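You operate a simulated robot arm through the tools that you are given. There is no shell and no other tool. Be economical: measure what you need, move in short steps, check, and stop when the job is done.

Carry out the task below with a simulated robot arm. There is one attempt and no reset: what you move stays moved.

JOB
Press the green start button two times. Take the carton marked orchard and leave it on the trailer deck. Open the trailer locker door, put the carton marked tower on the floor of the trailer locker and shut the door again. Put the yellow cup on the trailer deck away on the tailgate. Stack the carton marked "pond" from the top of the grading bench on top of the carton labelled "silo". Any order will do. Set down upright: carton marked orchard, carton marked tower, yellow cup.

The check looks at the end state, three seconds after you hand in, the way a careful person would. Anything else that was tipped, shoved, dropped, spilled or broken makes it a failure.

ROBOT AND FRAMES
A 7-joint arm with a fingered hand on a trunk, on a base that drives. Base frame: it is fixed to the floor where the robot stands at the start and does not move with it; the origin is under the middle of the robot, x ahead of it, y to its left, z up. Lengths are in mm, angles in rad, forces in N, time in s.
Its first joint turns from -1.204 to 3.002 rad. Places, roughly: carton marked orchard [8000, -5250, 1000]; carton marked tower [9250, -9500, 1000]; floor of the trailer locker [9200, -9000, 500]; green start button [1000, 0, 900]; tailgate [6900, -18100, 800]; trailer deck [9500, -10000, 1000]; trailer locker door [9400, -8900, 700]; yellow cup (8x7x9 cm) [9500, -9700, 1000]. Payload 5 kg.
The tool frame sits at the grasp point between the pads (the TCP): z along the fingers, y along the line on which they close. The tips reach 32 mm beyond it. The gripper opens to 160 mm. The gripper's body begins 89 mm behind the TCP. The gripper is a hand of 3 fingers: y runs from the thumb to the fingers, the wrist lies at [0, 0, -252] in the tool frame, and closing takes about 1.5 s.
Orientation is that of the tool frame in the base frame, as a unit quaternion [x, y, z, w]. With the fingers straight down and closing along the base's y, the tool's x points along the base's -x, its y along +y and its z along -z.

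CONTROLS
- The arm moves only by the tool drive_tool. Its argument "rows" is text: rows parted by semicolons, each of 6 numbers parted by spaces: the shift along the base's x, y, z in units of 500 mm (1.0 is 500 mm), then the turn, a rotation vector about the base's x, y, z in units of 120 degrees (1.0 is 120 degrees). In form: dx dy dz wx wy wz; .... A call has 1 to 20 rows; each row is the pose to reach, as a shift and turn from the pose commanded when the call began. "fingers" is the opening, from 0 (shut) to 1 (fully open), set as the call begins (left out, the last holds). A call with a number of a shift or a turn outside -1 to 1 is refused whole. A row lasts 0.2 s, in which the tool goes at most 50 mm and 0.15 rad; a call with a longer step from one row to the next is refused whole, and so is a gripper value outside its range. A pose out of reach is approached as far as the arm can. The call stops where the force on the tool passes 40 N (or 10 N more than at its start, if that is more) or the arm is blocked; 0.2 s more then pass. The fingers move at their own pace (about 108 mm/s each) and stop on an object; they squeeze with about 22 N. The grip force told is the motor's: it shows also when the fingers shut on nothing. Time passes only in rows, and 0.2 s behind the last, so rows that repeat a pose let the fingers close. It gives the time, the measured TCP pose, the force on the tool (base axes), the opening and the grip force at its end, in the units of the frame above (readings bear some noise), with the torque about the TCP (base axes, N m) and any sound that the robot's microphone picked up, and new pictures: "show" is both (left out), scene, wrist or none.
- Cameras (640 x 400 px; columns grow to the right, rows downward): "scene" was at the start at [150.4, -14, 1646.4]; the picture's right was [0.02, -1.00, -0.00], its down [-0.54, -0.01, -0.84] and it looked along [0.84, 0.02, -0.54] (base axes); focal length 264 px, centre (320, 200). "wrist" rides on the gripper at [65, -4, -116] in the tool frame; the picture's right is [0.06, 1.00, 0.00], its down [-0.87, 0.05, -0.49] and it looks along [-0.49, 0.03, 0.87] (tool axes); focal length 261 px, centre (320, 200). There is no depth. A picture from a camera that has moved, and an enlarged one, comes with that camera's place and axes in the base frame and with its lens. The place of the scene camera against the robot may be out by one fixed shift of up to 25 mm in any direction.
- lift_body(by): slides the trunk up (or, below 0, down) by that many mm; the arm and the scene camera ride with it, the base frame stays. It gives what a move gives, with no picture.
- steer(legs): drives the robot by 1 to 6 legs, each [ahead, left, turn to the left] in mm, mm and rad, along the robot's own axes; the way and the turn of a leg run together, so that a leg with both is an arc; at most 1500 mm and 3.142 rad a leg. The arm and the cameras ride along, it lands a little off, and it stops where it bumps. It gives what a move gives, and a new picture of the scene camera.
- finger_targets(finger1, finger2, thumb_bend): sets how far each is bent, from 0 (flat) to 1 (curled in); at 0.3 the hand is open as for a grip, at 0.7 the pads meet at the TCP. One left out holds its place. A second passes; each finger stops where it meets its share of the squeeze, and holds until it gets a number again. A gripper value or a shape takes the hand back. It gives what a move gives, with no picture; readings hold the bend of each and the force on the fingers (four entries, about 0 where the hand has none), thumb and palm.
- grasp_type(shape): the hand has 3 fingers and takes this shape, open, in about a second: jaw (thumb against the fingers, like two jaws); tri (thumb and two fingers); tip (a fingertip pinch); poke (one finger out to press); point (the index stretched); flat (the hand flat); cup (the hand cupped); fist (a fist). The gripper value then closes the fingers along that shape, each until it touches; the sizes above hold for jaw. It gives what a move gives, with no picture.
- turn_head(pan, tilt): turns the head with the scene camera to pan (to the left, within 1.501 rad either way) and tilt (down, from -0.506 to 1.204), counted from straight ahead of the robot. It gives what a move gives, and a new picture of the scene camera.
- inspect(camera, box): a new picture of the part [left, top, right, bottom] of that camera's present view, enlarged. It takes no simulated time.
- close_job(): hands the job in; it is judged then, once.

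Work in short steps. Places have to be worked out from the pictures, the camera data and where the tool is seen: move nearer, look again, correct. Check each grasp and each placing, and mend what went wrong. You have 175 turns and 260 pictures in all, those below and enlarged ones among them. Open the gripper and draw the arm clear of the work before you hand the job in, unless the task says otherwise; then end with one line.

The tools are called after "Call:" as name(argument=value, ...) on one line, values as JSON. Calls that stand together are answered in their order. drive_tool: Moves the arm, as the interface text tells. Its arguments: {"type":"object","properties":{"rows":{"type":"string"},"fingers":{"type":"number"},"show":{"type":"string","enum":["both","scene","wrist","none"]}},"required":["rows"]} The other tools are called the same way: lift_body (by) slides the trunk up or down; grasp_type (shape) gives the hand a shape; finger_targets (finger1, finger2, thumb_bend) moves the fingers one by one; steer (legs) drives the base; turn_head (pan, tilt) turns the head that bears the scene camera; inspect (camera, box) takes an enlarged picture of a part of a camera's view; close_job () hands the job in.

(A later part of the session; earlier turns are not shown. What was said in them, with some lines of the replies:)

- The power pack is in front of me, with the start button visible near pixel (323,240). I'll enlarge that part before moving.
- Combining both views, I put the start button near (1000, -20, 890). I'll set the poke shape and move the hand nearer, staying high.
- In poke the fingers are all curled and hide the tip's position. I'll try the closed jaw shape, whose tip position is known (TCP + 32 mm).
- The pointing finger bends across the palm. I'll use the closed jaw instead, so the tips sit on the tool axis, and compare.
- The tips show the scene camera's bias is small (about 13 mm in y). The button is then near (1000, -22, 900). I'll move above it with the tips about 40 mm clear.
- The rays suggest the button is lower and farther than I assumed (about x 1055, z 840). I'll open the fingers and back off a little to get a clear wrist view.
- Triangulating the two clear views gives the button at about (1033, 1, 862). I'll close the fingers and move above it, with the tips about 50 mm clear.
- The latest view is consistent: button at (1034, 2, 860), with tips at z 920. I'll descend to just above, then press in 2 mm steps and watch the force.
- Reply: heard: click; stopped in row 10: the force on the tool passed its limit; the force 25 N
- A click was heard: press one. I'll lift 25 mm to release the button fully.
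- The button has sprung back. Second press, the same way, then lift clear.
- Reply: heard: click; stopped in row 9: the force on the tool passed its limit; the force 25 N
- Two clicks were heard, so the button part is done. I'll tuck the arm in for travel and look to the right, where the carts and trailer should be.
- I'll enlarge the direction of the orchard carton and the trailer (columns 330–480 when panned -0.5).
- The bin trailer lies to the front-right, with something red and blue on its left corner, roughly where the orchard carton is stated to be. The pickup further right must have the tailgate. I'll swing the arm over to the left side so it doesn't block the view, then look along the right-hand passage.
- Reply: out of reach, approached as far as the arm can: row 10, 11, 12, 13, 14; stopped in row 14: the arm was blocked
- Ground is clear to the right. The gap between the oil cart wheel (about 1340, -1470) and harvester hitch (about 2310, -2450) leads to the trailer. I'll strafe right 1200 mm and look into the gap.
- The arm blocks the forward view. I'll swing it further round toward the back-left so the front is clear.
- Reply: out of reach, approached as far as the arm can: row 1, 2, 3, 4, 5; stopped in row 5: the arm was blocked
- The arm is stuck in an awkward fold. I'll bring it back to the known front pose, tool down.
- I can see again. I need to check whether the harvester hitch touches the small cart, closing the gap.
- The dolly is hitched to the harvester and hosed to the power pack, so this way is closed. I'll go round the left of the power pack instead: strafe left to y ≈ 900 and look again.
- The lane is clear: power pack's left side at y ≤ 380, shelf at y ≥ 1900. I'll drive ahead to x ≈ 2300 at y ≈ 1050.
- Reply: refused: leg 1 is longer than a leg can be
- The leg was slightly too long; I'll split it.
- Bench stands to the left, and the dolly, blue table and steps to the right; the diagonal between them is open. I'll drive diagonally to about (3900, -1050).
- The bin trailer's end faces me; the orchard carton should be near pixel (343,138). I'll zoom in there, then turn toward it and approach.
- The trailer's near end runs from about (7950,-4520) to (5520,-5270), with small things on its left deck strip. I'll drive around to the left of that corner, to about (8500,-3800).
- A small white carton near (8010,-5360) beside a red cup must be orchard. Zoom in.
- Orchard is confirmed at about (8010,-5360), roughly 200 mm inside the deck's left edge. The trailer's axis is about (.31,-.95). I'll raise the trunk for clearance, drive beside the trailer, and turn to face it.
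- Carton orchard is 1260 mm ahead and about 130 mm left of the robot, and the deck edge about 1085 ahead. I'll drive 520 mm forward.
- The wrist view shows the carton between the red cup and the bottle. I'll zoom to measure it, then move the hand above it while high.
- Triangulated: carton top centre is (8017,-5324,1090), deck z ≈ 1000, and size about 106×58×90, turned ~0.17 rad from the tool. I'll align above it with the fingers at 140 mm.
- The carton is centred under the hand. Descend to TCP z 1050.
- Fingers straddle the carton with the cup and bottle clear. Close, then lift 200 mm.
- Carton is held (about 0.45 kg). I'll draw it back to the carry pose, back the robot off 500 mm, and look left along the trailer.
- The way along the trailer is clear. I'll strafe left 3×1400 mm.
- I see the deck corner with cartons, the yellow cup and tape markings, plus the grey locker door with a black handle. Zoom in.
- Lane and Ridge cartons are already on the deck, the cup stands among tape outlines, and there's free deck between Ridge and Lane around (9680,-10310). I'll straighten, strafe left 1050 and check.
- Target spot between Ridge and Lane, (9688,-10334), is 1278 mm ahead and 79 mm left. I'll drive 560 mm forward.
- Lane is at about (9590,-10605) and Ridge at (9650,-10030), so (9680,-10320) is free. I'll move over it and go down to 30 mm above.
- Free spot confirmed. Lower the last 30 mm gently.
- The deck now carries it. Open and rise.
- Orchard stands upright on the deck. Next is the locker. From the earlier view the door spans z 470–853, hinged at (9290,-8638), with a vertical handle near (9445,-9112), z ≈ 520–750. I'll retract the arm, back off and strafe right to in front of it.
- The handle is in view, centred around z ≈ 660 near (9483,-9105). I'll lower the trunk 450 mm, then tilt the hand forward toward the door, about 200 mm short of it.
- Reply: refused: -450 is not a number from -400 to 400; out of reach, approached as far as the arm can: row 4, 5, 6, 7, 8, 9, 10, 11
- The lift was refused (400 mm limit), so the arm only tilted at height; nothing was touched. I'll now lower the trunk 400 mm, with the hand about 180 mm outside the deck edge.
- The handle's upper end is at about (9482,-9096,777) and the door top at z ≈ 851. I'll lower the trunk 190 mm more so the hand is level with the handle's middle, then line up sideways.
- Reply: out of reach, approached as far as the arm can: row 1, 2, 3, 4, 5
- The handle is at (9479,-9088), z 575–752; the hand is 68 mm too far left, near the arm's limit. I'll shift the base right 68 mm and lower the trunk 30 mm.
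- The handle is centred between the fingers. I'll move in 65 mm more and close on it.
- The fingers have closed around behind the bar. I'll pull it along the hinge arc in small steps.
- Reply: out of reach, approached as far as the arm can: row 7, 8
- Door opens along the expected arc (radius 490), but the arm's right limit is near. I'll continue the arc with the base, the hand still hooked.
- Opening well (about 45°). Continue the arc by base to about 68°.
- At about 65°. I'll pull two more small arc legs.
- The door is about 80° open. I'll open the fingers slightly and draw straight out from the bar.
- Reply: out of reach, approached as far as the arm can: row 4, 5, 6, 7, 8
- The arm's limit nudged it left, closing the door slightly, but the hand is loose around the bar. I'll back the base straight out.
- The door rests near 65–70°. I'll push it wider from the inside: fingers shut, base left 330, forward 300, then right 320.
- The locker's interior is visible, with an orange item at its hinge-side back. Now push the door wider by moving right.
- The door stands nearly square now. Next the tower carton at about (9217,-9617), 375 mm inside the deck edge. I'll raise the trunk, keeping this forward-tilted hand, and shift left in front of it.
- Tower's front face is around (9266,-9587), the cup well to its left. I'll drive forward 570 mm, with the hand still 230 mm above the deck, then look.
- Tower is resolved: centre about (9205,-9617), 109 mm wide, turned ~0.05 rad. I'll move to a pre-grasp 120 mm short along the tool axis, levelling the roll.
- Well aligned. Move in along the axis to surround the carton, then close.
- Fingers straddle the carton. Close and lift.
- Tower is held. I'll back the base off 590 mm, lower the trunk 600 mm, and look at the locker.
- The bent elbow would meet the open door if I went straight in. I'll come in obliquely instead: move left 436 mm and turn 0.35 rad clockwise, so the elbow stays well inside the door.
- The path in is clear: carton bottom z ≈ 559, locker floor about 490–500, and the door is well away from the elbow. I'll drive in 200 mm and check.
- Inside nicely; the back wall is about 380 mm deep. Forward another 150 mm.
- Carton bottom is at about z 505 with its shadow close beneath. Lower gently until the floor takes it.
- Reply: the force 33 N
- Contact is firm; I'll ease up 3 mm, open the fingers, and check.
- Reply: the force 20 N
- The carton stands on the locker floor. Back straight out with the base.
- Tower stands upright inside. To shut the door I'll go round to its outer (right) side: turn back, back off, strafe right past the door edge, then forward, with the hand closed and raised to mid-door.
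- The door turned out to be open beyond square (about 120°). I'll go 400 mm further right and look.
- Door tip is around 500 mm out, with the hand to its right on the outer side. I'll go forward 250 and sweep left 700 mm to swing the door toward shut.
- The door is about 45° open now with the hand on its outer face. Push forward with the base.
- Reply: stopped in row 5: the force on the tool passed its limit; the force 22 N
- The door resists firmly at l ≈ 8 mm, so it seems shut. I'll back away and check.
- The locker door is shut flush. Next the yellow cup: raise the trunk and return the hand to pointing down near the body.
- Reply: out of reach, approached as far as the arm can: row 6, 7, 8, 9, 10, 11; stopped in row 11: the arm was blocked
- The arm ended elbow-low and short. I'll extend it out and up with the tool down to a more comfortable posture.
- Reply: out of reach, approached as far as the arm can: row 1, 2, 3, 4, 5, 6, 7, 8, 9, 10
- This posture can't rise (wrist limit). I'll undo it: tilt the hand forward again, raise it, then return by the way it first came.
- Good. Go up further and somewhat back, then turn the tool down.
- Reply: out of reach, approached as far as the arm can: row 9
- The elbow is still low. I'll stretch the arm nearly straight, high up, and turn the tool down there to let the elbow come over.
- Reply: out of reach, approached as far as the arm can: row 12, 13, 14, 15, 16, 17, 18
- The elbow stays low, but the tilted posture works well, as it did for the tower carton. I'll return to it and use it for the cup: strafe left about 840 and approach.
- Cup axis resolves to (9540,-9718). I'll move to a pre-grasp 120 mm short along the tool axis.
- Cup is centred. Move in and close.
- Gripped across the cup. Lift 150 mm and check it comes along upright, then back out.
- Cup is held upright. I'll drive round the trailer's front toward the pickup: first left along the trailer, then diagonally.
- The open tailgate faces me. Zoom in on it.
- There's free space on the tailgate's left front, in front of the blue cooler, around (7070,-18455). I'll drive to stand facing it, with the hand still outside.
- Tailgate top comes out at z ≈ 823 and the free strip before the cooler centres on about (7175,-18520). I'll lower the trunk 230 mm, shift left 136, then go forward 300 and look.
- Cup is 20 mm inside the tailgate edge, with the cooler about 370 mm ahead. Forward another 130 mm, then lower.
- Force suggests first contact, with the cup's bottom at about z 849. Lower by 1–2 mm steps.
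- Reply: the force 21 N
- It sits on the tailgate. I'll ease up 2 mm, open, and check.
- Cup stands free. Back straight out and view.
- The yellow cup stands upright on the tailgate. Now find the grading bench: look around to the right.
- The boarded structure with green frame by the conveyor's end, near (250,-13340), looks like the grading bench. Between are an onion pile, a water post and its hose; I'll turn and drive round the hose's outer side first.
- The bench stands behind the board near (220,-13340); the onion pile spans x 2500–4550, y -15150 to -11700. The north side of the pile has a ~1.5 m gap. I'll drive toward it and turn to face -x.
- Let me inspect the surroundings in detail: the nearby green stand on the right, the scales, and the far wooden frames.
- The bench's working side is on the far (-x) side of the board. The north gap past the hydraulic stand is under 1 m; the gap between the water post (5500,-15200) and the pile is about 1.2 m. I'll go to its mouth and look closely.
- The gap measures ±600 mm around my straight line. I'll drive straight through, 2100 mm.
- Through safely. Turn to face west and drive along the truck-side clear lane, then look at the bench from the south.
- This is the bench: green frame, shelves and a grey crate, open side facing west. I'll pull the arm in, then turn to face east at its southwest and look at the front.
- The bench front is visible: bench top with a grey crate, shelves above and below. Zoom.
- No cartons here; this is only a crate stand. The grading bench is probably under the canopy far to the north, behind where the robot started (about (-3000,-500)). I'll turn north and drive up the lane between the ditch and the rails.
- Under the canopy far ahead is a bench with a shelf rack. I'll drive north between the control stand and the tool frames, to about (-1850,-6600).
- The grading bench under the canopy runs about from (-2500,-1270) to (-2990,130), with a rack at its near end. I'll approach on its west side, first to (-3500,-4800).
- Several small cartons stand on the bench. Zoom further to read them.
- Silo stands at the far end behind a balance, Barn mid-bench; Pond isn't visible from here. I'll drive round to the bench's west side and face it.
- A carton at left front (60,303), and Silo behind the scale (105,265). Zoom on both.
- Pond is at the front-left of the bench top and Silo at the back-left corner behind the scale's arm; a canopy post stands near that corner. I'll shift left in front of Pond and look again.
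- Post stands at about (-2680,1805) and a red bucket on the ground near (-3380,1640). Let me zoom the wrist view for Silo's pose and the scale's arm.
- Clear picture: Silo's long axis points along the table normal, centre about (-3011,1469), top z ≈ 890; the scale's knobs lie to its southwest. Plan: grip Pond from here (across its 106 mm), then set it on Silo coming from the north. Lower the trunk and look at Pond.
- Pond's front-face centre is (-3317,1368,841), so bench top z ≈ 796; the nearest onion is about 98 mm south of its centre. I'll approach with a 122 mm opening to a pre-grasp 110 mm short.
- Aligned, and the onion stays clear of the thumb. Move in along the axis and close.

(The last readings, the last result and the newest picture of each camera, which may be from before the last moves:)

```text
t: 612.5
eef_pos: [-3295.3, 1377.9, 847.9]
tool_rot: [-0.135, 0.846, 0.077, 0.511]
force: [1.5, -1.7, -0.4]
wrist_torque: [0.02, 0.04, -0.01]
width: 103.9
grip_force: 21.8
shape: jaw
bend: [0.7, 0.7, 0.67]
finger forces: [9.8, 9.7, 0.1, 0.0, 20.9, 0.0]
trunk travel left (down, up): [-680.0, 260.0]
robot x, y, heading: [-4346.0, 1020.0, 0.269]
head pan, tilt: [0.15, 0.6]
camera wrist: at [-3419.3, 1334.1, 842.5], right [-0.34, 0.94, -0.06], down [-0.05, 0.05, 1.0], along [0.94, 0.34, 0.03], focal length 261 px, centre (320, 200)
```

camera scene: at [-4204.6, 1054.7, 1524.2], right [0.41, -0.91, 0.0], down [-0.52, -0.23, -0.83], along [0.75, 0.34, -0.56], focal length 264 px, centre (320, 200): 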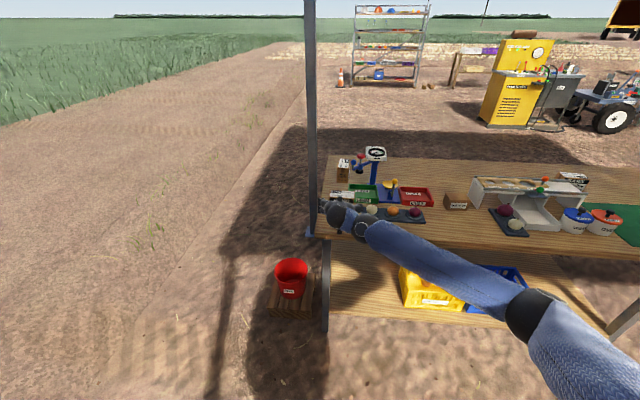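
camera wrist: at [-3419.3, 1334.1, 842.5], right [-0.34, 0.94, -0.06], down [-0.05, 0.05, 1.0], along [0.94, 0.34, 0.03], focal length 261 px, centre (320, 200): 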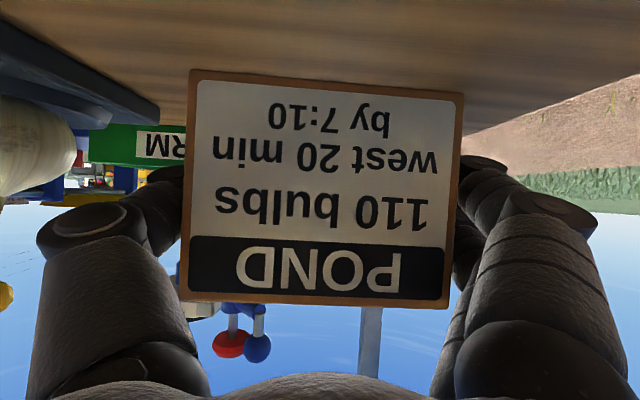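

Gripped. Lift 150 mm straight up, then back away.

Call:
drive_tool(rows="0 0 0.02 0 0 0;0 0 0.06 0 0 0;0 0 0.13 0 0 0;0 0 0.21 0 0 0;0 0 0.3 0 0 0;0 0 0.38 0 0 0;0 0 0.38 0 0 0", show="wrist")

Call:
steer(legs=[[-600, 0, 0]])

```text
t: 614.1
eef_pos: [-3294.9, 1378.4, 1037.4]
tool_rot: [-0.137, 0.846, 0.078, 0.51]
force: [-0.1, 0.1, -4.7]
wrist_torque: [-0.01, -0.01, 0.01]
width: 103.6
grip_force: 22.1
shape: jaw
bend: [0.69, 0.7, 0.67]
finger forces: [10.5, 10.2, 0.1, 0.0, 20.9, 0.1]
trunk travel left (down, up): [-680.0, 260.0]
robot x, y, heading: [-4343.0, 1022.7, 0.27]
head pan, tilt: [0.15, 0.6]
camera wrist: at [-3419.7, 1334.3, 1031.7], right [-0.34, 0.94, -0.06], down [-0.05, 0.05, 1.0], along [0.94, 0.34, 0.03], focal length 261 px, centre (320, 200)
```

wrist: 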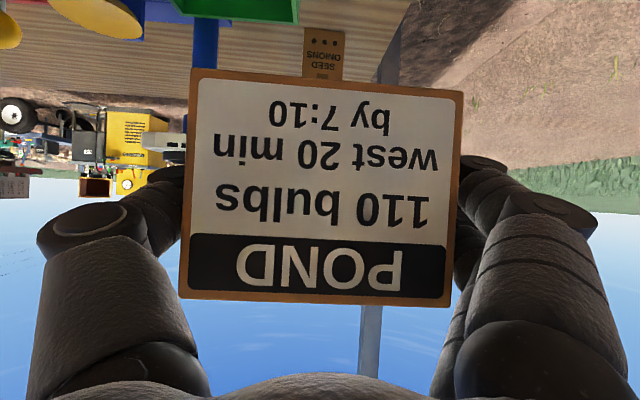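

```text
t: 617.1
eef_pos: [-3808.2, 1233.6, 1034.9]
tool_rot: [-0.137, 0.846, 0.078, 0.509]
force: [0.5, -1.3, -5.1]
wrist_torque: [0.06, 0.04, 0.08]
width: 103.9
grip_force: 21.9
shape: jaw
bend: [0.69, 0.7, 0.67]
finger forces: [10.9, 10.7, 0.0, 0.0, 21.9, 0.0]
trunk travel left (down, up): [-680.0, 260.0]
robot x, y, heading: [-4851.2, 875.8, 0.276]
head pan, tilt: [0.15, 0.6]
stopped in leg 1: the robot was blocked; the commanded pose is now the measured one
camera scene: at [-4714.4, 906.2, 1524.3], right [0.41, -0.91, 0.0], down [-0.52, -0.23, -0.83], along [0.75, 0.34, -0.56], focal length 264 px, centre (320, 200)
```

scene: 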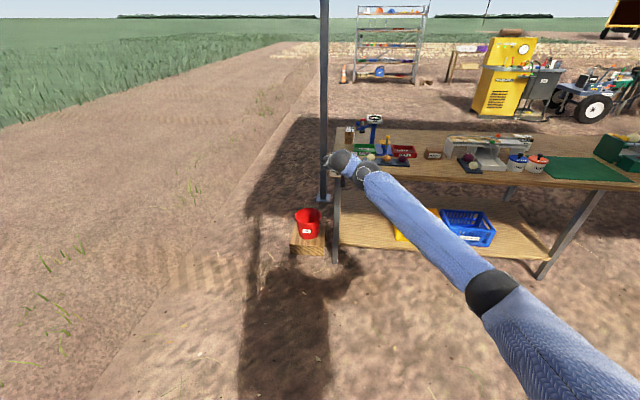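

The base touched the canopy's rear-left post and stopped; I'll come forward off it, go north round the bench's end, turn to face south, and line up with Silo.

Call:
steer(legs=[[230, 0, 0], [265, 938, 0], [265, 938, 0], [0, 0, -1.64]])

Call:
turn_head(pan=0.3, tilt=0.5)

```text
t: 624.8
eef_pos: [-3579.8, 2404.4, 1030.5]
tool_rot: [-0.141, 0.846, 0.079, 0.508]
force: [1.0, 0.3, -4.6]
wrist_torque: [0.02, -0.04, -0.01]
width: 104.1
grip_force: 21.7
shape: jaw
bend: [0.69, 0.7, 0.67]
finger forces: [11.3, 10.8, 0.0, 0.1, 22.0, 0.0]
trunk travel left (down, up): [-680.0, 260.0]
robot x, y, heading: [-4624.5, 2036.5, 0.279]
head pan, tilt: [0.15, 0.6]
stopped in leg 3: the robot was blocked; the commanded pose is now the measured one
camera scene: at [-4483.6, 2073.9, 1523.7], right [0.42, -0.91, 0.0], down [-0.52, -0.24, -0.82], along [0.75, 0.34, -0.57], focal length 264 px, centre (320, 200)
```

scene: 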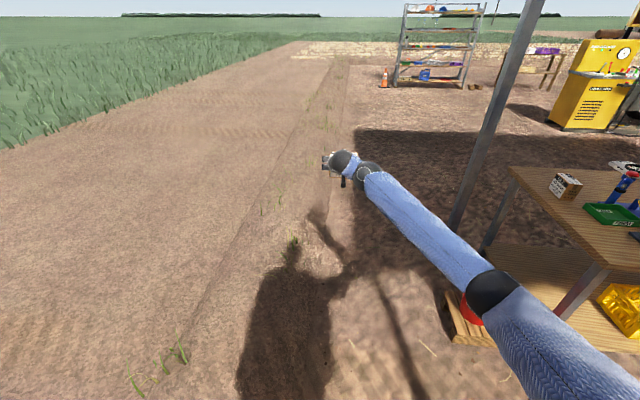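

```text
t: 625.5
eef_pos: [-3580.8, 2403.3, 1034.7]
tool_rot: [-0.14, 0.846, 0.079, 0.509]
force: [-1.0, 0.8, -4.3]
wrist_torque: [0.01, 0.01, -0.02]
width: 104.6
grip_force: 22.0
shape: jaw
bend: [0.69, 0.7, 0.67]
finger forces: [11.3, 10.9, 0.0, 0.0, 22.0, 0.0]
trunk travel left (down, up): [-680.0, 260.0]
robot x, y, heading: [-4626.1, 2038.7, 0.28]
head pan, tilt: [0.3, 0.499]
camera scene: at [-4491.1, 2085.8, 1533.1], right [0.55, -0.84, 0.0], down [-0.4, -0.26, -0.88], along [0.73, 0.48, -0.48], focal length 264 px, centre (320, 200)
```

scene: 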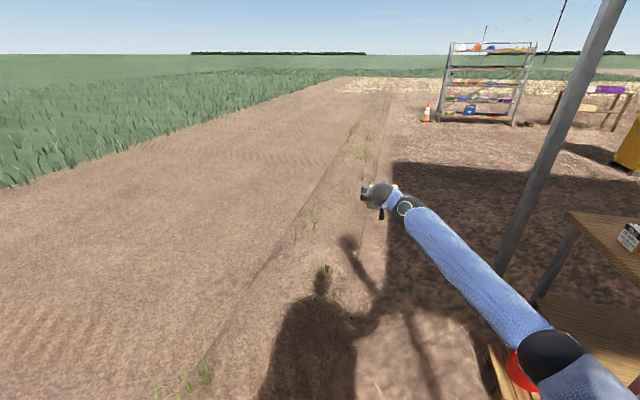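

Blocked again at (-4626,2037). Look to the left to see by what.

Call:
turn_head(pan=1.4, tilt=0.7)

Call:
turn_head(pan=0.6, tilt=1.1)

```text
t: 626.8
eef_pos: [-3580.9, 2404.0, 1034.3]
tool_rot: [-0.14, 0.845, 0.079, 0.51]
force: [-0.1, 0.2, -5.1]
wrist_torque: [-0.03, 0.01, 0.03]
width: 104.5
grip_force: 21.7
shape: jaw
bend: [0.69, 0.7, 0.67]
finger forces: [11.3, 10.8, 0.1, 0.0, 22.0, 0.0]
trunk travel left (down, up): [-680.0, 260.0]
robot x, y, heading: [-4627.9, 2036.3, 0.281]
head pan, tilt: [1.4, 0.7]
camera scene: at [-4575.8, 2120.2, 1515.4], right [0.99, 0.11, 0.0], down [0.07, -0.64, -0.77], along [-0.08, 0.76, -0.64], focal length 264 px, centre (320, 200)
```

scene: 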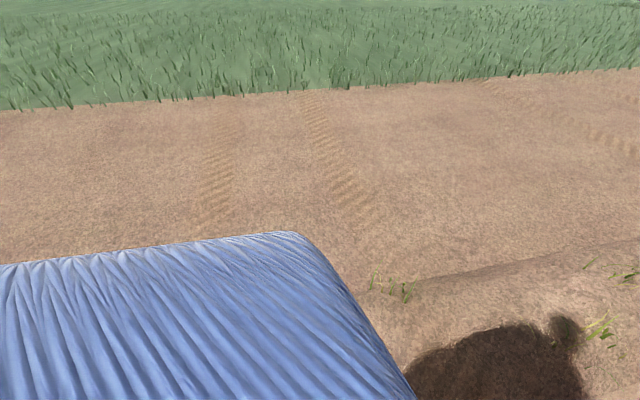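

```text
t: 628.0
eef_pos: [-3580.4, 2403.0, 1034.8]
tool_rot: [-0.139, 0.846, 0.079, 0.509]
force: [-0.3, 0.2, -4.3]
wrist_torque: [-0.01, -0.01, 0.0]
width: 104.3
grip_force: 22.2
shape: jaw
bend: [0.69, 0.7, 0.67]
finger forces: [11.4, 10.8, 0.1, 0.1, 21.9, 0.0]
trunk travel left (down, up): [-680.0, 260.0]
robot x, y, heading: [-4622.7, 2034.9, 0.28]
head pan, tilt: [0.6, 1.1]
camera scene: at [-4526.4, 2084.4, 1485.4], right [0.77, -0.64, 0.0], down [-0.57, -0.69, -0.45], along [0.29, 0.35, -0.89], focal length 264 px, centre (320, 200)
```

scene: 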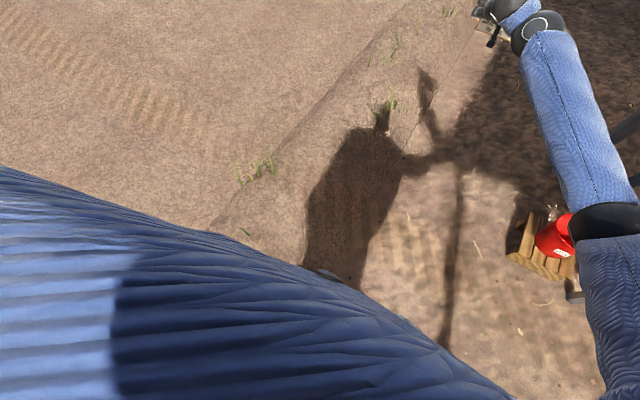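

Nothing visible blocks the way there; it may be the low bank's edge. I'll test by moving forward some, then left again.

Call:
steer(legs=[[250, 0, 0], [100, 350, 0]])

```text
t: 630.2
eef_pos: [-3339.4, 2484.1, 1032.7]
tool_rot: [-0.141, 0.846, 0.079, 0.509]
force: [-0.2, 0.7, -4.6]
wrist_torque: [0.0, 0.03, 0.0]
width: 104.4
grip_force: 22.3
shape: jaw
bend: [0.69, 0.7, 0.67]
finger forces: [11.4, 10.9, 0.0, 0.0, 22.0, 0.0]
trunk travel left (down, up): [-680.0, 260.0]
robot x, y, heading: [-4386.5, 2115.2, 0.276]
head pan, tilt: [0.6, 1.1]
stopped in leg 2: the robot was blocked; the commanded pose is now the measured one
camera scene: at [-4284.2, 2164.5, 1485.3], right [0.77, -0.64, 0.0], down [-0.57, -0.69, -0.45], along [0.29, 0.35, -0.89], focal length 264 px, centre (320, 200)
```

scene: 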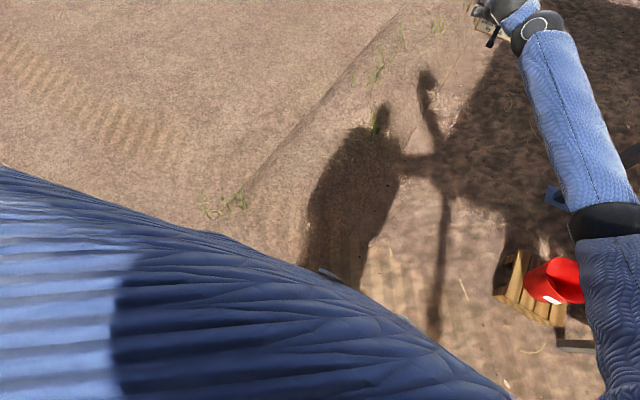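

The low bank to the north limits the base. I'll keep off it: raise the trunk 200 mm, shift away, turn to face south, pull the arm in 150 mm, then slide east so the hand comes above Silo from over the bench, well above everything.

Call:
lift_body(by=220)

Call:
steer(legs=[[0, -170, 0], [0, 0, -1.643]])

Call:
drive_tool(rows="-0.015 0.07 0 0 0 0;-0.03 0.15 0 0 0 0;-0.045 0.22 0 0 0 0;-0.06 0.29 0 0 0 0;-0.06 0.29 0 0 0 0", show="none")

Call:
turn_head(pan=0.5, tilt=0.6)

```text
t: 632.6
eef_pos: [-3339.3, 2483.7, 1254.6]
tool_rot: [-0.14, 0.846, 0.079, 0.509]
force: [0.2, -0.8, -4.5]
wrist_torque: [0.02, -0.04, 0.0]
width: 104.0
grip_force: 22.4
shape: jaw
bend: [0.69, 0.7, 0.67]
finger forces: [11.3, 10.8, 0.0, 0.0, 22.1, 0.1]
trunk travel left (down, up): [-900.0, 40.0]
robot x, y, heading: [-4387.7, 2114.1, 0.283]
head pan, tilt: [0.6, 1.1]
```

```text
t: 638.0
eef_pos: [-4041.7, 884.6, 1255.2]
tool_rot: [0.522, 0.68, -0.318, 0.406]
force: [-0.9, -0.2, -4.8]
wrist_torque: [-0.02, 0.01, 0.0]
width: 104.3
grip_force: 22.1
shape: jaw
bend: [0.69, 0.7, 0.67]
finger forces: [11.1, 10.6, 0.0, 0.0, 22.0, 0.0]
trunk travel left (down, up): [-900.0, 40.0]
robot x, y, heading: [-4335.9, 1947.4, -1.354]
head pan, tilt: [0.6, 1.1]
camera scene: at [-4270.8, 1843.7, 1705.4], right [-0.69, -0.73, 0.0], down [-0.65, 0.61, -0.45], along [0.33, -0.31, -0.89], focal length 264 px, centre (320, 200)
```

scene: 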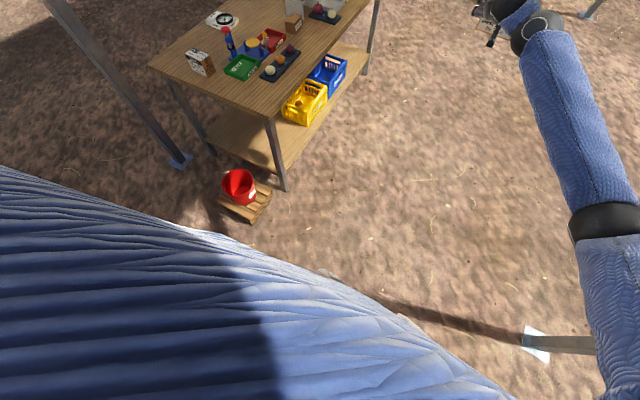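

```text
t: 639.2
eef_pos: [-4071.2, 1028.6, 1255.2]
tool_rot: [0.522, 0.68, -0.318, 0.405]
force: [-0.3, 0.2, -4.9]
wrist_torque: [-0.02, 0.04, 0.0]
width: 104.3
grip_force: 22.0
shape: jaw
bend: [0.69, 0.7, 0.67]
finger forces: [11.1, 10.7, 0.1, 0.0, 21.8, 0.0]
trunk travel left (down, up): [-900.0, 40.0]
robot x, y, heading: [-4338.9, 1953.6, -1.357]
head pan, tilt: [0.6, 1.1]
```

```text
t: 640.1
eef_pos: [-4071.5, 1029.3, 1255.4]
tool_rot: [0.521, 0.68, -0.318, 0.406]
force: [-0.1, 0.2, -3.4]
wrist_torque: [-0.01, 0.04, 0.02]
width: 104.3
grip_force: 21.7
shape: jaw
bend: [0.69, 0.7, 0.67]
finger forces: [11.1, 10.7, 0.1, 0.1, 21.7, 0.0]
trunk travel left (down, up): [-900.0, 40.0]
robot x, y, heading: [-4341.2, 1954.5, -1.354]
head pan, tilt: [0.499, 0.6]
camera scene: at [-4258.7, 1820.2, 1743.9], right [-0.76, -0.65, 0.0], down [-0.37, 0.43, -0.82], along [0.54, -0.62, -0.57], focal length 264 px, centre (320, 200)
```

scene: 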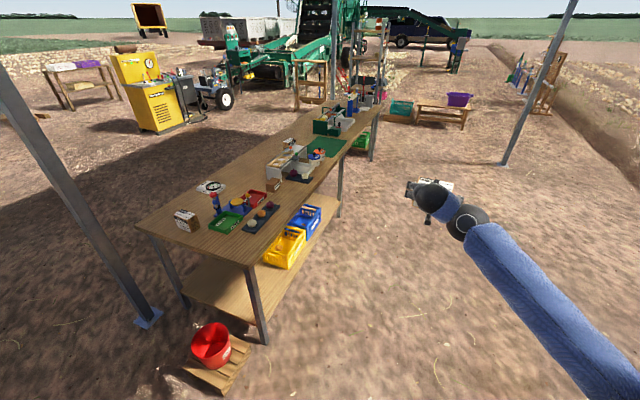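

Everything's in view: Silo at about (-3005,1458), the posts and bucket clear. I'll slide the base so the hand, at z 1255, comes nearly over Silo.

Call:
steer(legs=[[-100, 520, 0], [-100, 520, 0]])

Call:
turn_head(pan=0.1, tilt=0.75)

Call:
inspect(camera="scene", box=[200, 80, 400, 220])

```text
t: 645.9
eef_pos: [-3089.3, 1448.5, 1254.0]
tool_rot: [0.52, 0.681, -0.317, 0.406]
force: [-0.4, 1.1, -4.0]
wrist_torque: [-0.01, 0.03, 0.0]
width: 104.1
grip_force: 22.0
shape: jaw
bend: [0.69, 0.7, 0.67]
finger forces: [11.1, 10.9, 0.0, 0.0, 21.8, 0.0]
trunk travel left (down, up): [-900.0, 40.0]
robot x, y, heading: [-3359.6, 2370.3, -1.353]
head pan, tilt: [0.499, 0.6]
camera scene: at [-3280.4, 2237.2, 1744.0], right [-0.75, -0.66, 0.0], down [-0.37, 0.43, -0.82], along [0.54, -0.62, -0.57], focal length 264 px, centre (320, 200)
```

scene: 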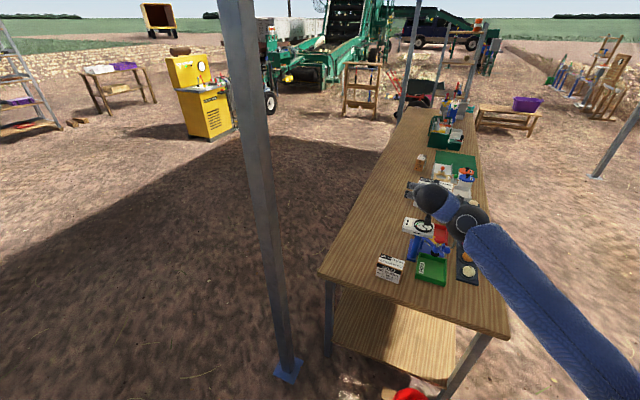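

```text
t: 646.8
eef_pos: [-3091.2, 1446.6, 1253.9]
tool_rot: [0.521, 0.681, -0.317, 0.406]
force: [-0.1, -0.5, -5.1]
wrist_torque: [-0.01, 0.03, -0.01]
width: 104.4
grip_force: 22.4
shape: jaw
bend: [0.69, 0.7, 0.67]
finger forces: [11.2, 10.7, 0.0, 0.1, 21.8, 0.1]
trunk travel left (down, up): [-900.0, 40.0]
robot x, y, heading: [-3362.7, 2367.1, -1.353]
head pan, tilt: [0.099, 0.75]
camera scene: at [-3313.5, 2224.8, 1731.1], right [-0.95, -0.31, 0.0], down [-0.21, 0.65, -0.73], along [0.23, -0.69, -0.68], focal length 264 px, centre (320, 200)
```

scene: 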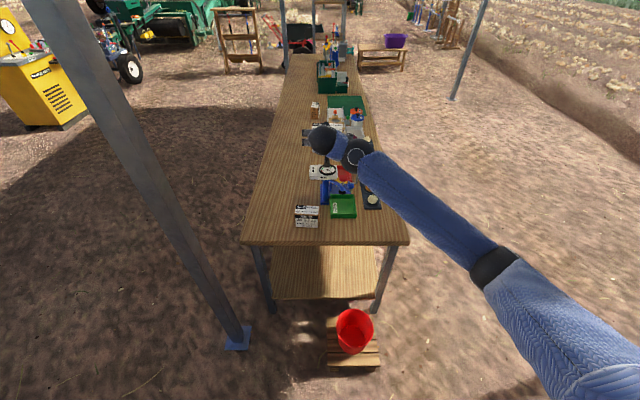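

```text
2.86 times, centred on (300, 150) of scene
camera zoom: at [-3313.5, 2224.8, 1731.1], right [-0.95, -0.31, 0.0], down [-0.21, 0.65, -0.73], along [0.23, -0.69, -0.68], focal length 756 px, centre (377, 343)
```

zoom: 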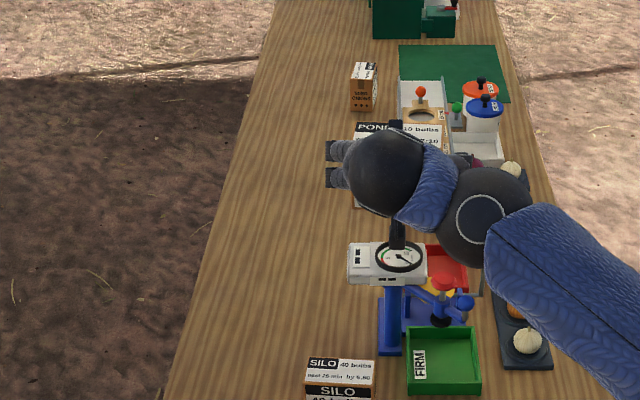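

Calibrating with the hand's known position, Silo's centre is (-3006,1470). I'll shift the hand over it at height, then descend in stages.

Call:
drive_tool(rows="0.06 0.02 0 0 0 0;0.12 0.04 0 0 0 0;0.168 0.054 0 0 0 0;0.168 0.054 -0.09 0 0 0;0.168 0.054 -0.18 0 0 0;0.168 0.054 -0.27 0 0 0;0.168 0.054 -0.36 0 0 0;0.168 0.054 -0.44 0 0 0;0.168 0.054 -0.44 0 0 0", show="none")

Call:
inspect(camera="scene", box=[250, 150, 390, 250])

Call:
inspect(camera="wrist", box=[0, 0, 640, 400])

```text
t: 648.8
eef_pos: [-3006.5, 1473.5, 1035.6]
tool_rot: [0.52, 0.681, -0.317, 0.406]
force: [0.4, 0.4, -3.5]
wrist_torque: [-0.01, -0.01, 0.0]
width: 104.3
grip_force: 22.5
shape: jaw
bend: [0.69, 0.7, 0.67]
finger forces: [10.7, 10.3, 0.1, 0.0, 21.3, 0.0]
trunk travel left (down, up): [-900.0, 40.0]
robot x, y, heading: [-3360.1, 2366.3, -1.351]
head pan, tilt: [0.099, 0.75]
```

```text
4.00 times, centred on (320, 200) of scene
camera zoom: at [-3313.6, 2225.2, 1731.2], right [-0.95, -0.31, 0.0], down [-0.21, 0.65, -0.73], along [0.23, -0.69, -0.68], focal length 1058 px, centre (320, 200)
```

zoom: 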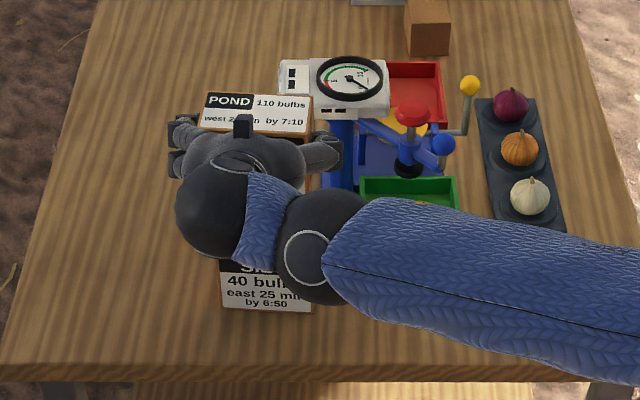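

```text
1.00 times, centred on (320, 200) of wrist
camera zoom: at [-3044.3, 1602.7, 1030.0], right [0.96, 0.28, -0.06], down [0.05, 0.04, 1.0], along [0.29, -0.96, 0.02], focal length 261 px, centre (320, 200)
```

zoom: 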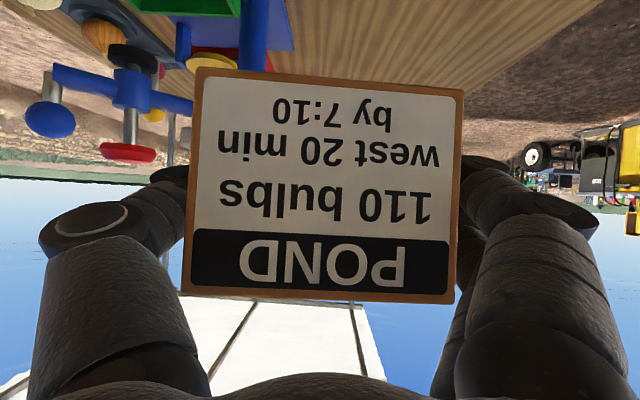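

Lateral alignment agrees to a couple of millimetres; along the hand direction Silo may sit slightly further south, so I'll add 6 mm. Descend to about 15 mm above.

Call:
drive_tool(rows="0.003 -0.012 -0.05 0 0 0;0.003 -0.012 -0.1 0 0 0;0.003 -0.012 -0.14 0 0 0;0.003 -0.012 -0.164 0 0 0;0.003 -0.012 -0.164 0 0 0", show="none")

Call:
turn_head(pan=0.55, tilt=0.6)

Call:
inspect(camera="scene", box=[380, 180, 500, 260])

```text
t: 650.0
eef_pos: [-3003.7, 1468.1, 953.2]
tool_rot: [0.52, 0.681, -0.316, 0.407]
force: [0.6, 0.4, -3.9]
wrist_torque: [0.01, 0.01, 0.0]
width: 104.3
grip_force: 21.9
shape: jaw
bend: [0.69, 0.7, 0.67]
finger forces: [10.7, 10.4, 0.1, 0.0, 21.3, 0.1]
trunk travel left (down, up): [-900.0, 40.0]
robot x, y, heading: [-3360.2, 2369.8, -1.355]
head pan, tilt: [0.099, 0.75]
```

```text
t: 650.9
eef_pos: [-3005.0, 1467.9, 951.9]
tool_rot: [0.52, 0.681, -0.317, 0.406]
force: [0.0, -0.4, -5.2]
wrist_torque: [-0.03, 0.0, 0.01]
width: 104.4
grip_force: 21.8
shape: jaw
bend: [0.69, 0.7, 0.67]
finger forces: [10.9, 10.4, 0.0, 0.0, 21.2, 0.0]
trunk travel left (down, up): [-900.0, 40.0]
robot x, y, heading: [-3362.2, 2370.3, -1.353]
head pan, tilt: [0.55, 0.6]
camera scene: at [-3277.7, 2240.1, 1744.0], right [-0.72, -0.69, 0.0], down [-0.39, 0.41, -0.82], along [0.57, -0.59, -0.57], focal length 264 px, centre (320, 200)
```

scene: 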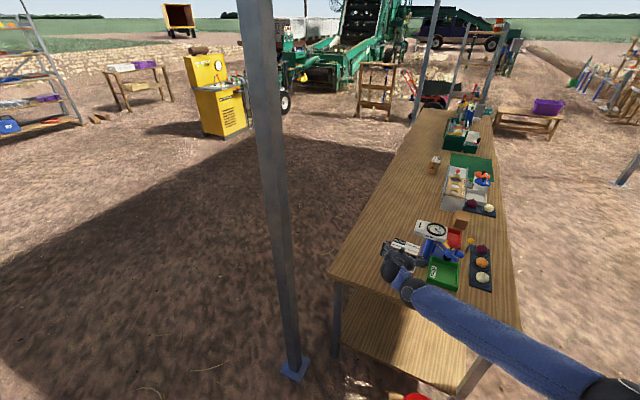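

```text
5.00 times, centred on (440, 220) of scene
camera zoom: at [-3277.7, 2240.1, 1744.0], right [-0.72, -0.69, 0.0], down [-0.39, 0.41, -0.82], along [0.57, -0.59, -0.57], focal length 1323 px, centre (-280, 100)
```

zoom: 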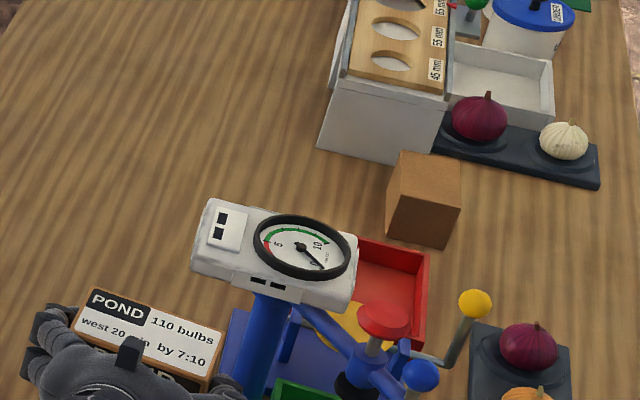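

Clear of the scale. Lower in 2 mm steps until contact.

Call:
drive_tool(rows="0 0 -0.006 0 0 0;0 0 -0.012 0 0 0;0 0 -0.017 0 0 0;0 0 -0.021 0 0 0;0 0 -0.025 0 0 0;0 0 -0.029 0 0 0;0 0 -0.033 0 0 0;0 0 -0.037 0 0 0;0 0 -0.041 0 0 0", show="wrist")

```text
t: 652.9
eef_pos: [-3003.8, 1468.7, 937.3]
tool_rot: [0.52, 0.68, -0.317, 0.409]
force: [2.6, -9.9, 27.4]
wrist_torque: [-0.45, -0.17, -0.04]
width: 104.0
grip_force: 22.8
shape: jaw
bend: [0.69, 0.7, 0.67]
finger forces: [11.5, 10.6, 0.0, 0.0, 22.4, 0.0]
trunk travel left (down, up): [-900.0, 40.0]
robot x, y, heading: [-3361.5, 2369.4, -1.353]
head pan, tilt: [0.55, 0.6]
camera wrist: at [-3041.4, 1596.5, 931.3], right [0.96, 0.28, -0.06], down [0.05, 0.05, 1.0], along [0.29, -0.96, 0.03], focal length 261 px, centre (320, 200)
```

wrist: 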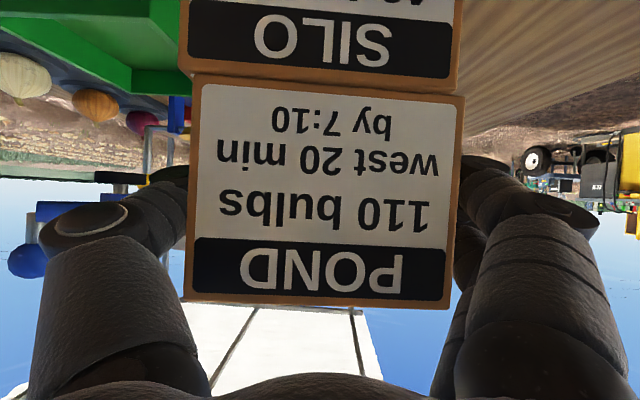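

Excellent: Pond sits on Silo, aligned within a few millimetres. Ease up slightly and open.

Call:
drive_tool(rows="0 0 0.012 0 0 0;0 0 0.014 0 0 0", show="none")

Call:
drive_tool(rows="0 0 0 0 0 0;0 0 0 0 0 0;0 0 0 0 0 0", fingers=0.78, show="wrist")

```text
t: 653.5
eef_pos: [-3005.1, 1468.7, 938.4]
tool_rot: [0.521, 0.682, -0.317, 0.405]
force: [2.2, -2.9, 6.2]
wrist_torque: [0.01, -0.37, -0.12]
width: 104.2
grip_force: 22.1
shape: jaw
bend: [0.69, 0.7, 0.67]
finger forces: [12.2, 10.9, 0.1, 0.1, 21.9, 0.0]
trunk travel left (down, up): [-900.0, 40.0]
robot x, y, heading: [-3362.8, 2372.4, -1.354]
head pan, tilt: [0.55, 0.6]
```

```text
t: 654.3
eef_pos: [-3004.0, 1469.4, 939.4]
tool_rot: [0.52, 0.681, -0.317, 0.406]
force: [-0.4, 1.1, 0.0]
wrist_torque: [-0.02, -0.01, -0.01]
width: 124.6
grip_force: 0.0
shape: jaw
bend: [0.61, 0.61, 0.57]
finger forces: [0.0, 0.0, 0.1, 0.1, 0.1, 0.1]
trunk travel left (down, up): [-900.0, 40.0]
robot x, y, heading: [-3360.5, 2365.7, -1.351]
head pan, tilt: [0.55, 0.6]
camera wrist: at [-3042.1, 1597.0, 934.0], right [0.96, 0.29, -0.06], down [0.05, 0.04, 1.0], along [0.29, -0.96, 0.02], focal length 261 px, centre (320, 200)
```

wrist: 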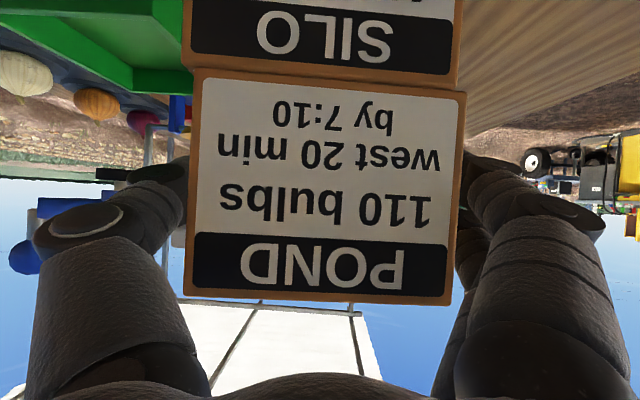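

Stable and released. Withdraw backward along the tool axis, then up.

Call:
drive_tool(rows="-0.009 0.034 0.019 0 0 0;-0.02 0.08 0.044 0 0 0;-0.04 0.155 0.085 0 0 0;-0.06 0.235 0.128 0 0 0;-0.075 0.3 0.164 0 0 0;-0.075 0.3 0.24 0 0 0;-0.075 0.3 0.33 0 0 0;-0.075 0.3 0.42 0 0 0", show="wrist")

Call:
turn_head(pan=0.35, tilt=0.7)

Call:
inspect(camera="scene", box=[300, 140, 460, 260])

```text
t: 656.1
eef_pos: [-3042.7, 1618.1, 1149.0]
tool_rot: [0.52, 0.681, -0.318, 0.406]
force: [-0.6, 0.4, 0.6]
wrist_torque: [0.01, -0.02, 0.03]
width: 124.6
grip_force: 0.0
shape: jaw
bend: [0.61, 0.61, 0.57]
finger forces: [0.0, 0.0, 0.1, 0.0, 0.0, 0.0]
trunk travel left (down, up): [-900.0, 40.0]
robot x, y, heading: [-3361.3, 2370.9, -1.356]
head pan, tilt: [0.55, 0.6]
camera wrist: at [-3079.7, 1746.2, 1142.7], right [0.96, 0.28, -0.06], down [0.05, 0.04, 1.0], along [0.29, -0.96, 0.02], focal length 261 px, centre (320, 200)
```

wrist: 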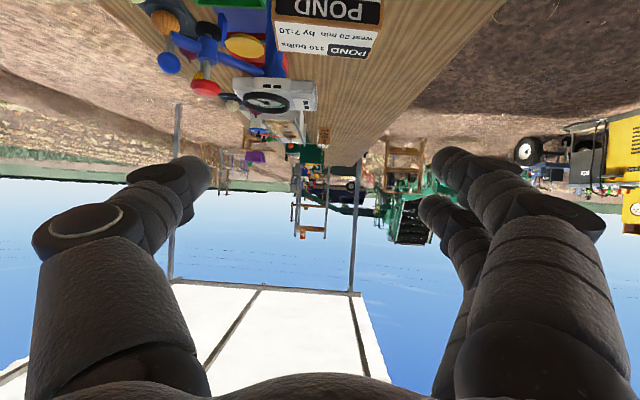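

```text
t: 656.8
eef_pos: [-3041.3, 1616.7, 1147.4]
tool_rot: [0.52, 0.681, -0.317, 0.406]
force: [0.7, -0.6, -0.2]
wrist_torque: [0.01, -0.03, -0.05]
width: 124.6
grip_force: 0.0
shape: jaw
bend: [0.61, 0.61, 0.57]
finger forces: [0.0, 0.1, 0.1, 0.0, 0.0, 0.1]
trunk travel left (down, up): [-900.0, 40.0]
robot x, y, heading: [-3361.5, 2370.6, -1.353]
head pan, tilt: [0.351, 0.7]
camera scene: at [-3293.2, 2232.5, 1735.4], right [-0.84, -0.54, 0.0], down [-0.35, 0.54, -0.76], along [0.41, -0.64, -0.64], focal length 264 px, centre (320, 200)
```

scene: 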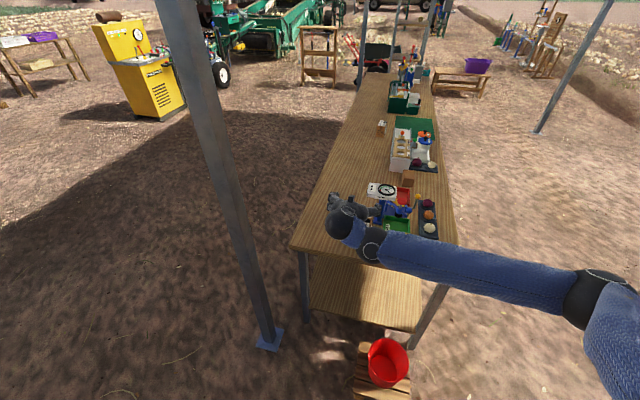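

```text
3.33 times, centred on (380, 200) of scene
camera zoom: at [-3293.2, 2232.5, 1735.4], right [-0.84, -0.54, 0.0], down [-0.35, 0.54, -0.76], along [0.41, -0.64, -0.64], focal length 882 px, centre (120, 200)
```

zoom: 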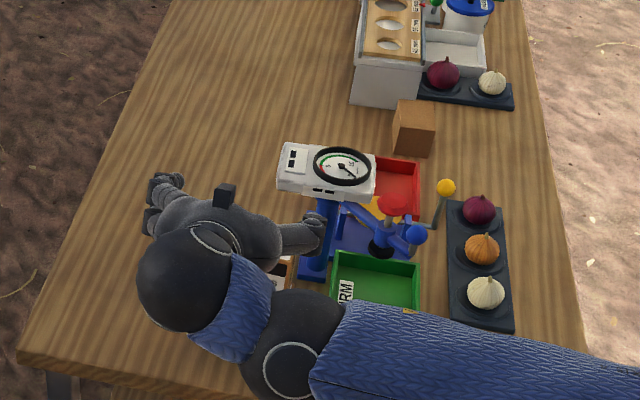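

Wrist view shows Pond standing on Silo. I'll slide the base back west to clear the hand and take a last look.

Call:
steer(legs=[[100, -520, 0], [60, -300, 0]])

Call:
turn_head(pan=0.7, tilt=0.55)

Call:
inspect(camera="scene", box=[200, 130, 360, 250])

```text
t: 661.5
eef_pos: [-3815.4, 1282.8, 1147.6]
tool_rot: [0.523, 0.679, -0.318, 0.405]
force: [-0.7, 0.2, -0.2]
wrist_torque: [-0.03, 0.0, -0.02]
width: 124.4
grip_force: 0.0
shape: jaw
bend: [0.61, 0.61, 0.57]
finger forces: [0.0, 0.0, 0.1, 0.1, 0.1, 0.0]
trunk travel left (down, up): [-900.0, 40.0]
robot x, y, heading: [-4130.2, 2038.3, -1.36]
head pan, tilt: [0.351, 0.7]
camera scene: at [-4063.7, 1899.2, 1735.5], right [-0.85, -0.53, 0.0], down [-0.34, 0.55, -0.76], along [0.41, -0.65, -0.64], focal length 264 px, centre (320, 200)
```

scene: 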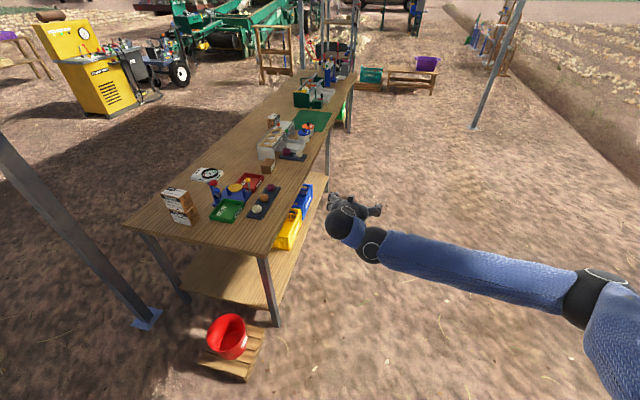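

```text
t: 662.4
eef_pos: [-3813.6, 1283.2, 1146.7]
tool_rot: [0.523, 0.679, -0.318, 0.405]
force: [0.3, -0.1, -0.4]
wrist_torque: [0.0, 0.02, -0.04]
width: 124.4
grip_force: 0.0
shape: jaw
bend: [0.61, 0.61, 0.57]
finger forces: [0.0, 0.1, 0.1, 0.0, 0.0, 0.1]
trunk travel left (down, up): [-900.0, 40.0]
robot x, y, heading: [-4131.2, 2038.4, -1.362]
head pan, tilt: [0.7, 0.55]
camera scene: at [-4036.4, 1916.7, 1748.6], right [-0.61, -0.79, 0.0], down [-0.41, 0.32, -0.85], along [0.67, -0.52, -0.52], focal length 264 px, centre (320, 200)
```

scene: 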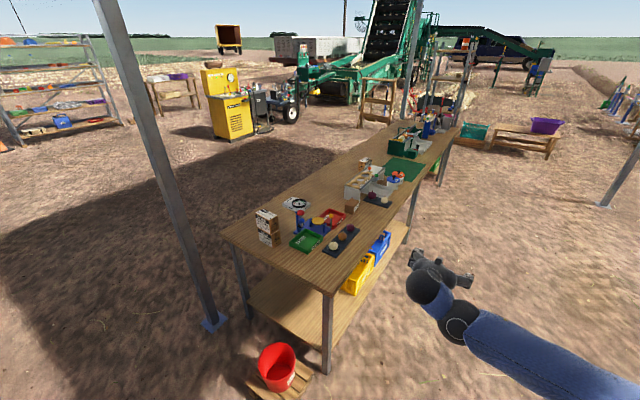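

```text
3.33 times, centred on (280, 190) of scene
camera zoom: at [-4036.4, 1916.7, 1748.6], right [-0.61, -0.79, 0.0], down [-0.41, 0.32, -0.85], along [0.67, -0.52, -0.52], focal length 882 px, centre (453, 233)
```

zoom: 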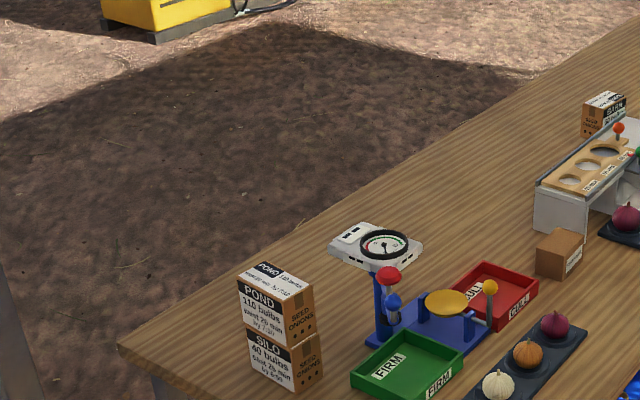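

Pond is stacked squarely on Silo and nothing else moved. All parts are done; open the gripper fully, with the arm clear of the bench.

Call:
drive_tool(rows="0 0 0 0 0 0;0 0 0 0 0 0;0 0 0 0 0 0", fingers=1, show="none")

Call:
close_job()

```text
t: 663.2
eef_pos: [-3816.7, 1282.7, 1147.3]
tool_rot: [0.523, 0.679, -0.318, 0.405]
force: [-0.1, 0.3, -0.8]
wrist_torque: [-0.02, -0.03, 0.02]
width: 159.8
grip_force: 0.2
shape: jaw
bend: [0.3, 0.3, 0.3]
finger forces: [0.0, 0.0, 0.0, 0.1, 0.0, 0.0]
trunk travel left (down, up): [-900.0, 40.0]
robot x, y, heading: [-4126.4, 2028.8, -1.36]
head pan, tilt: [0.7, 0.55]
```

```text
The job is handed in.
```

I handed the job in with every part done: start button pressed twice (two clicks heard), orchard upright on the trailer deck, tower upright in the shut locker, yellow cup upright on the tailgate, and pond stacked on silo; the base bumped something behind it by the grading bench (probably a canopy post) and touched the bank there, and I saw nothing displaced.
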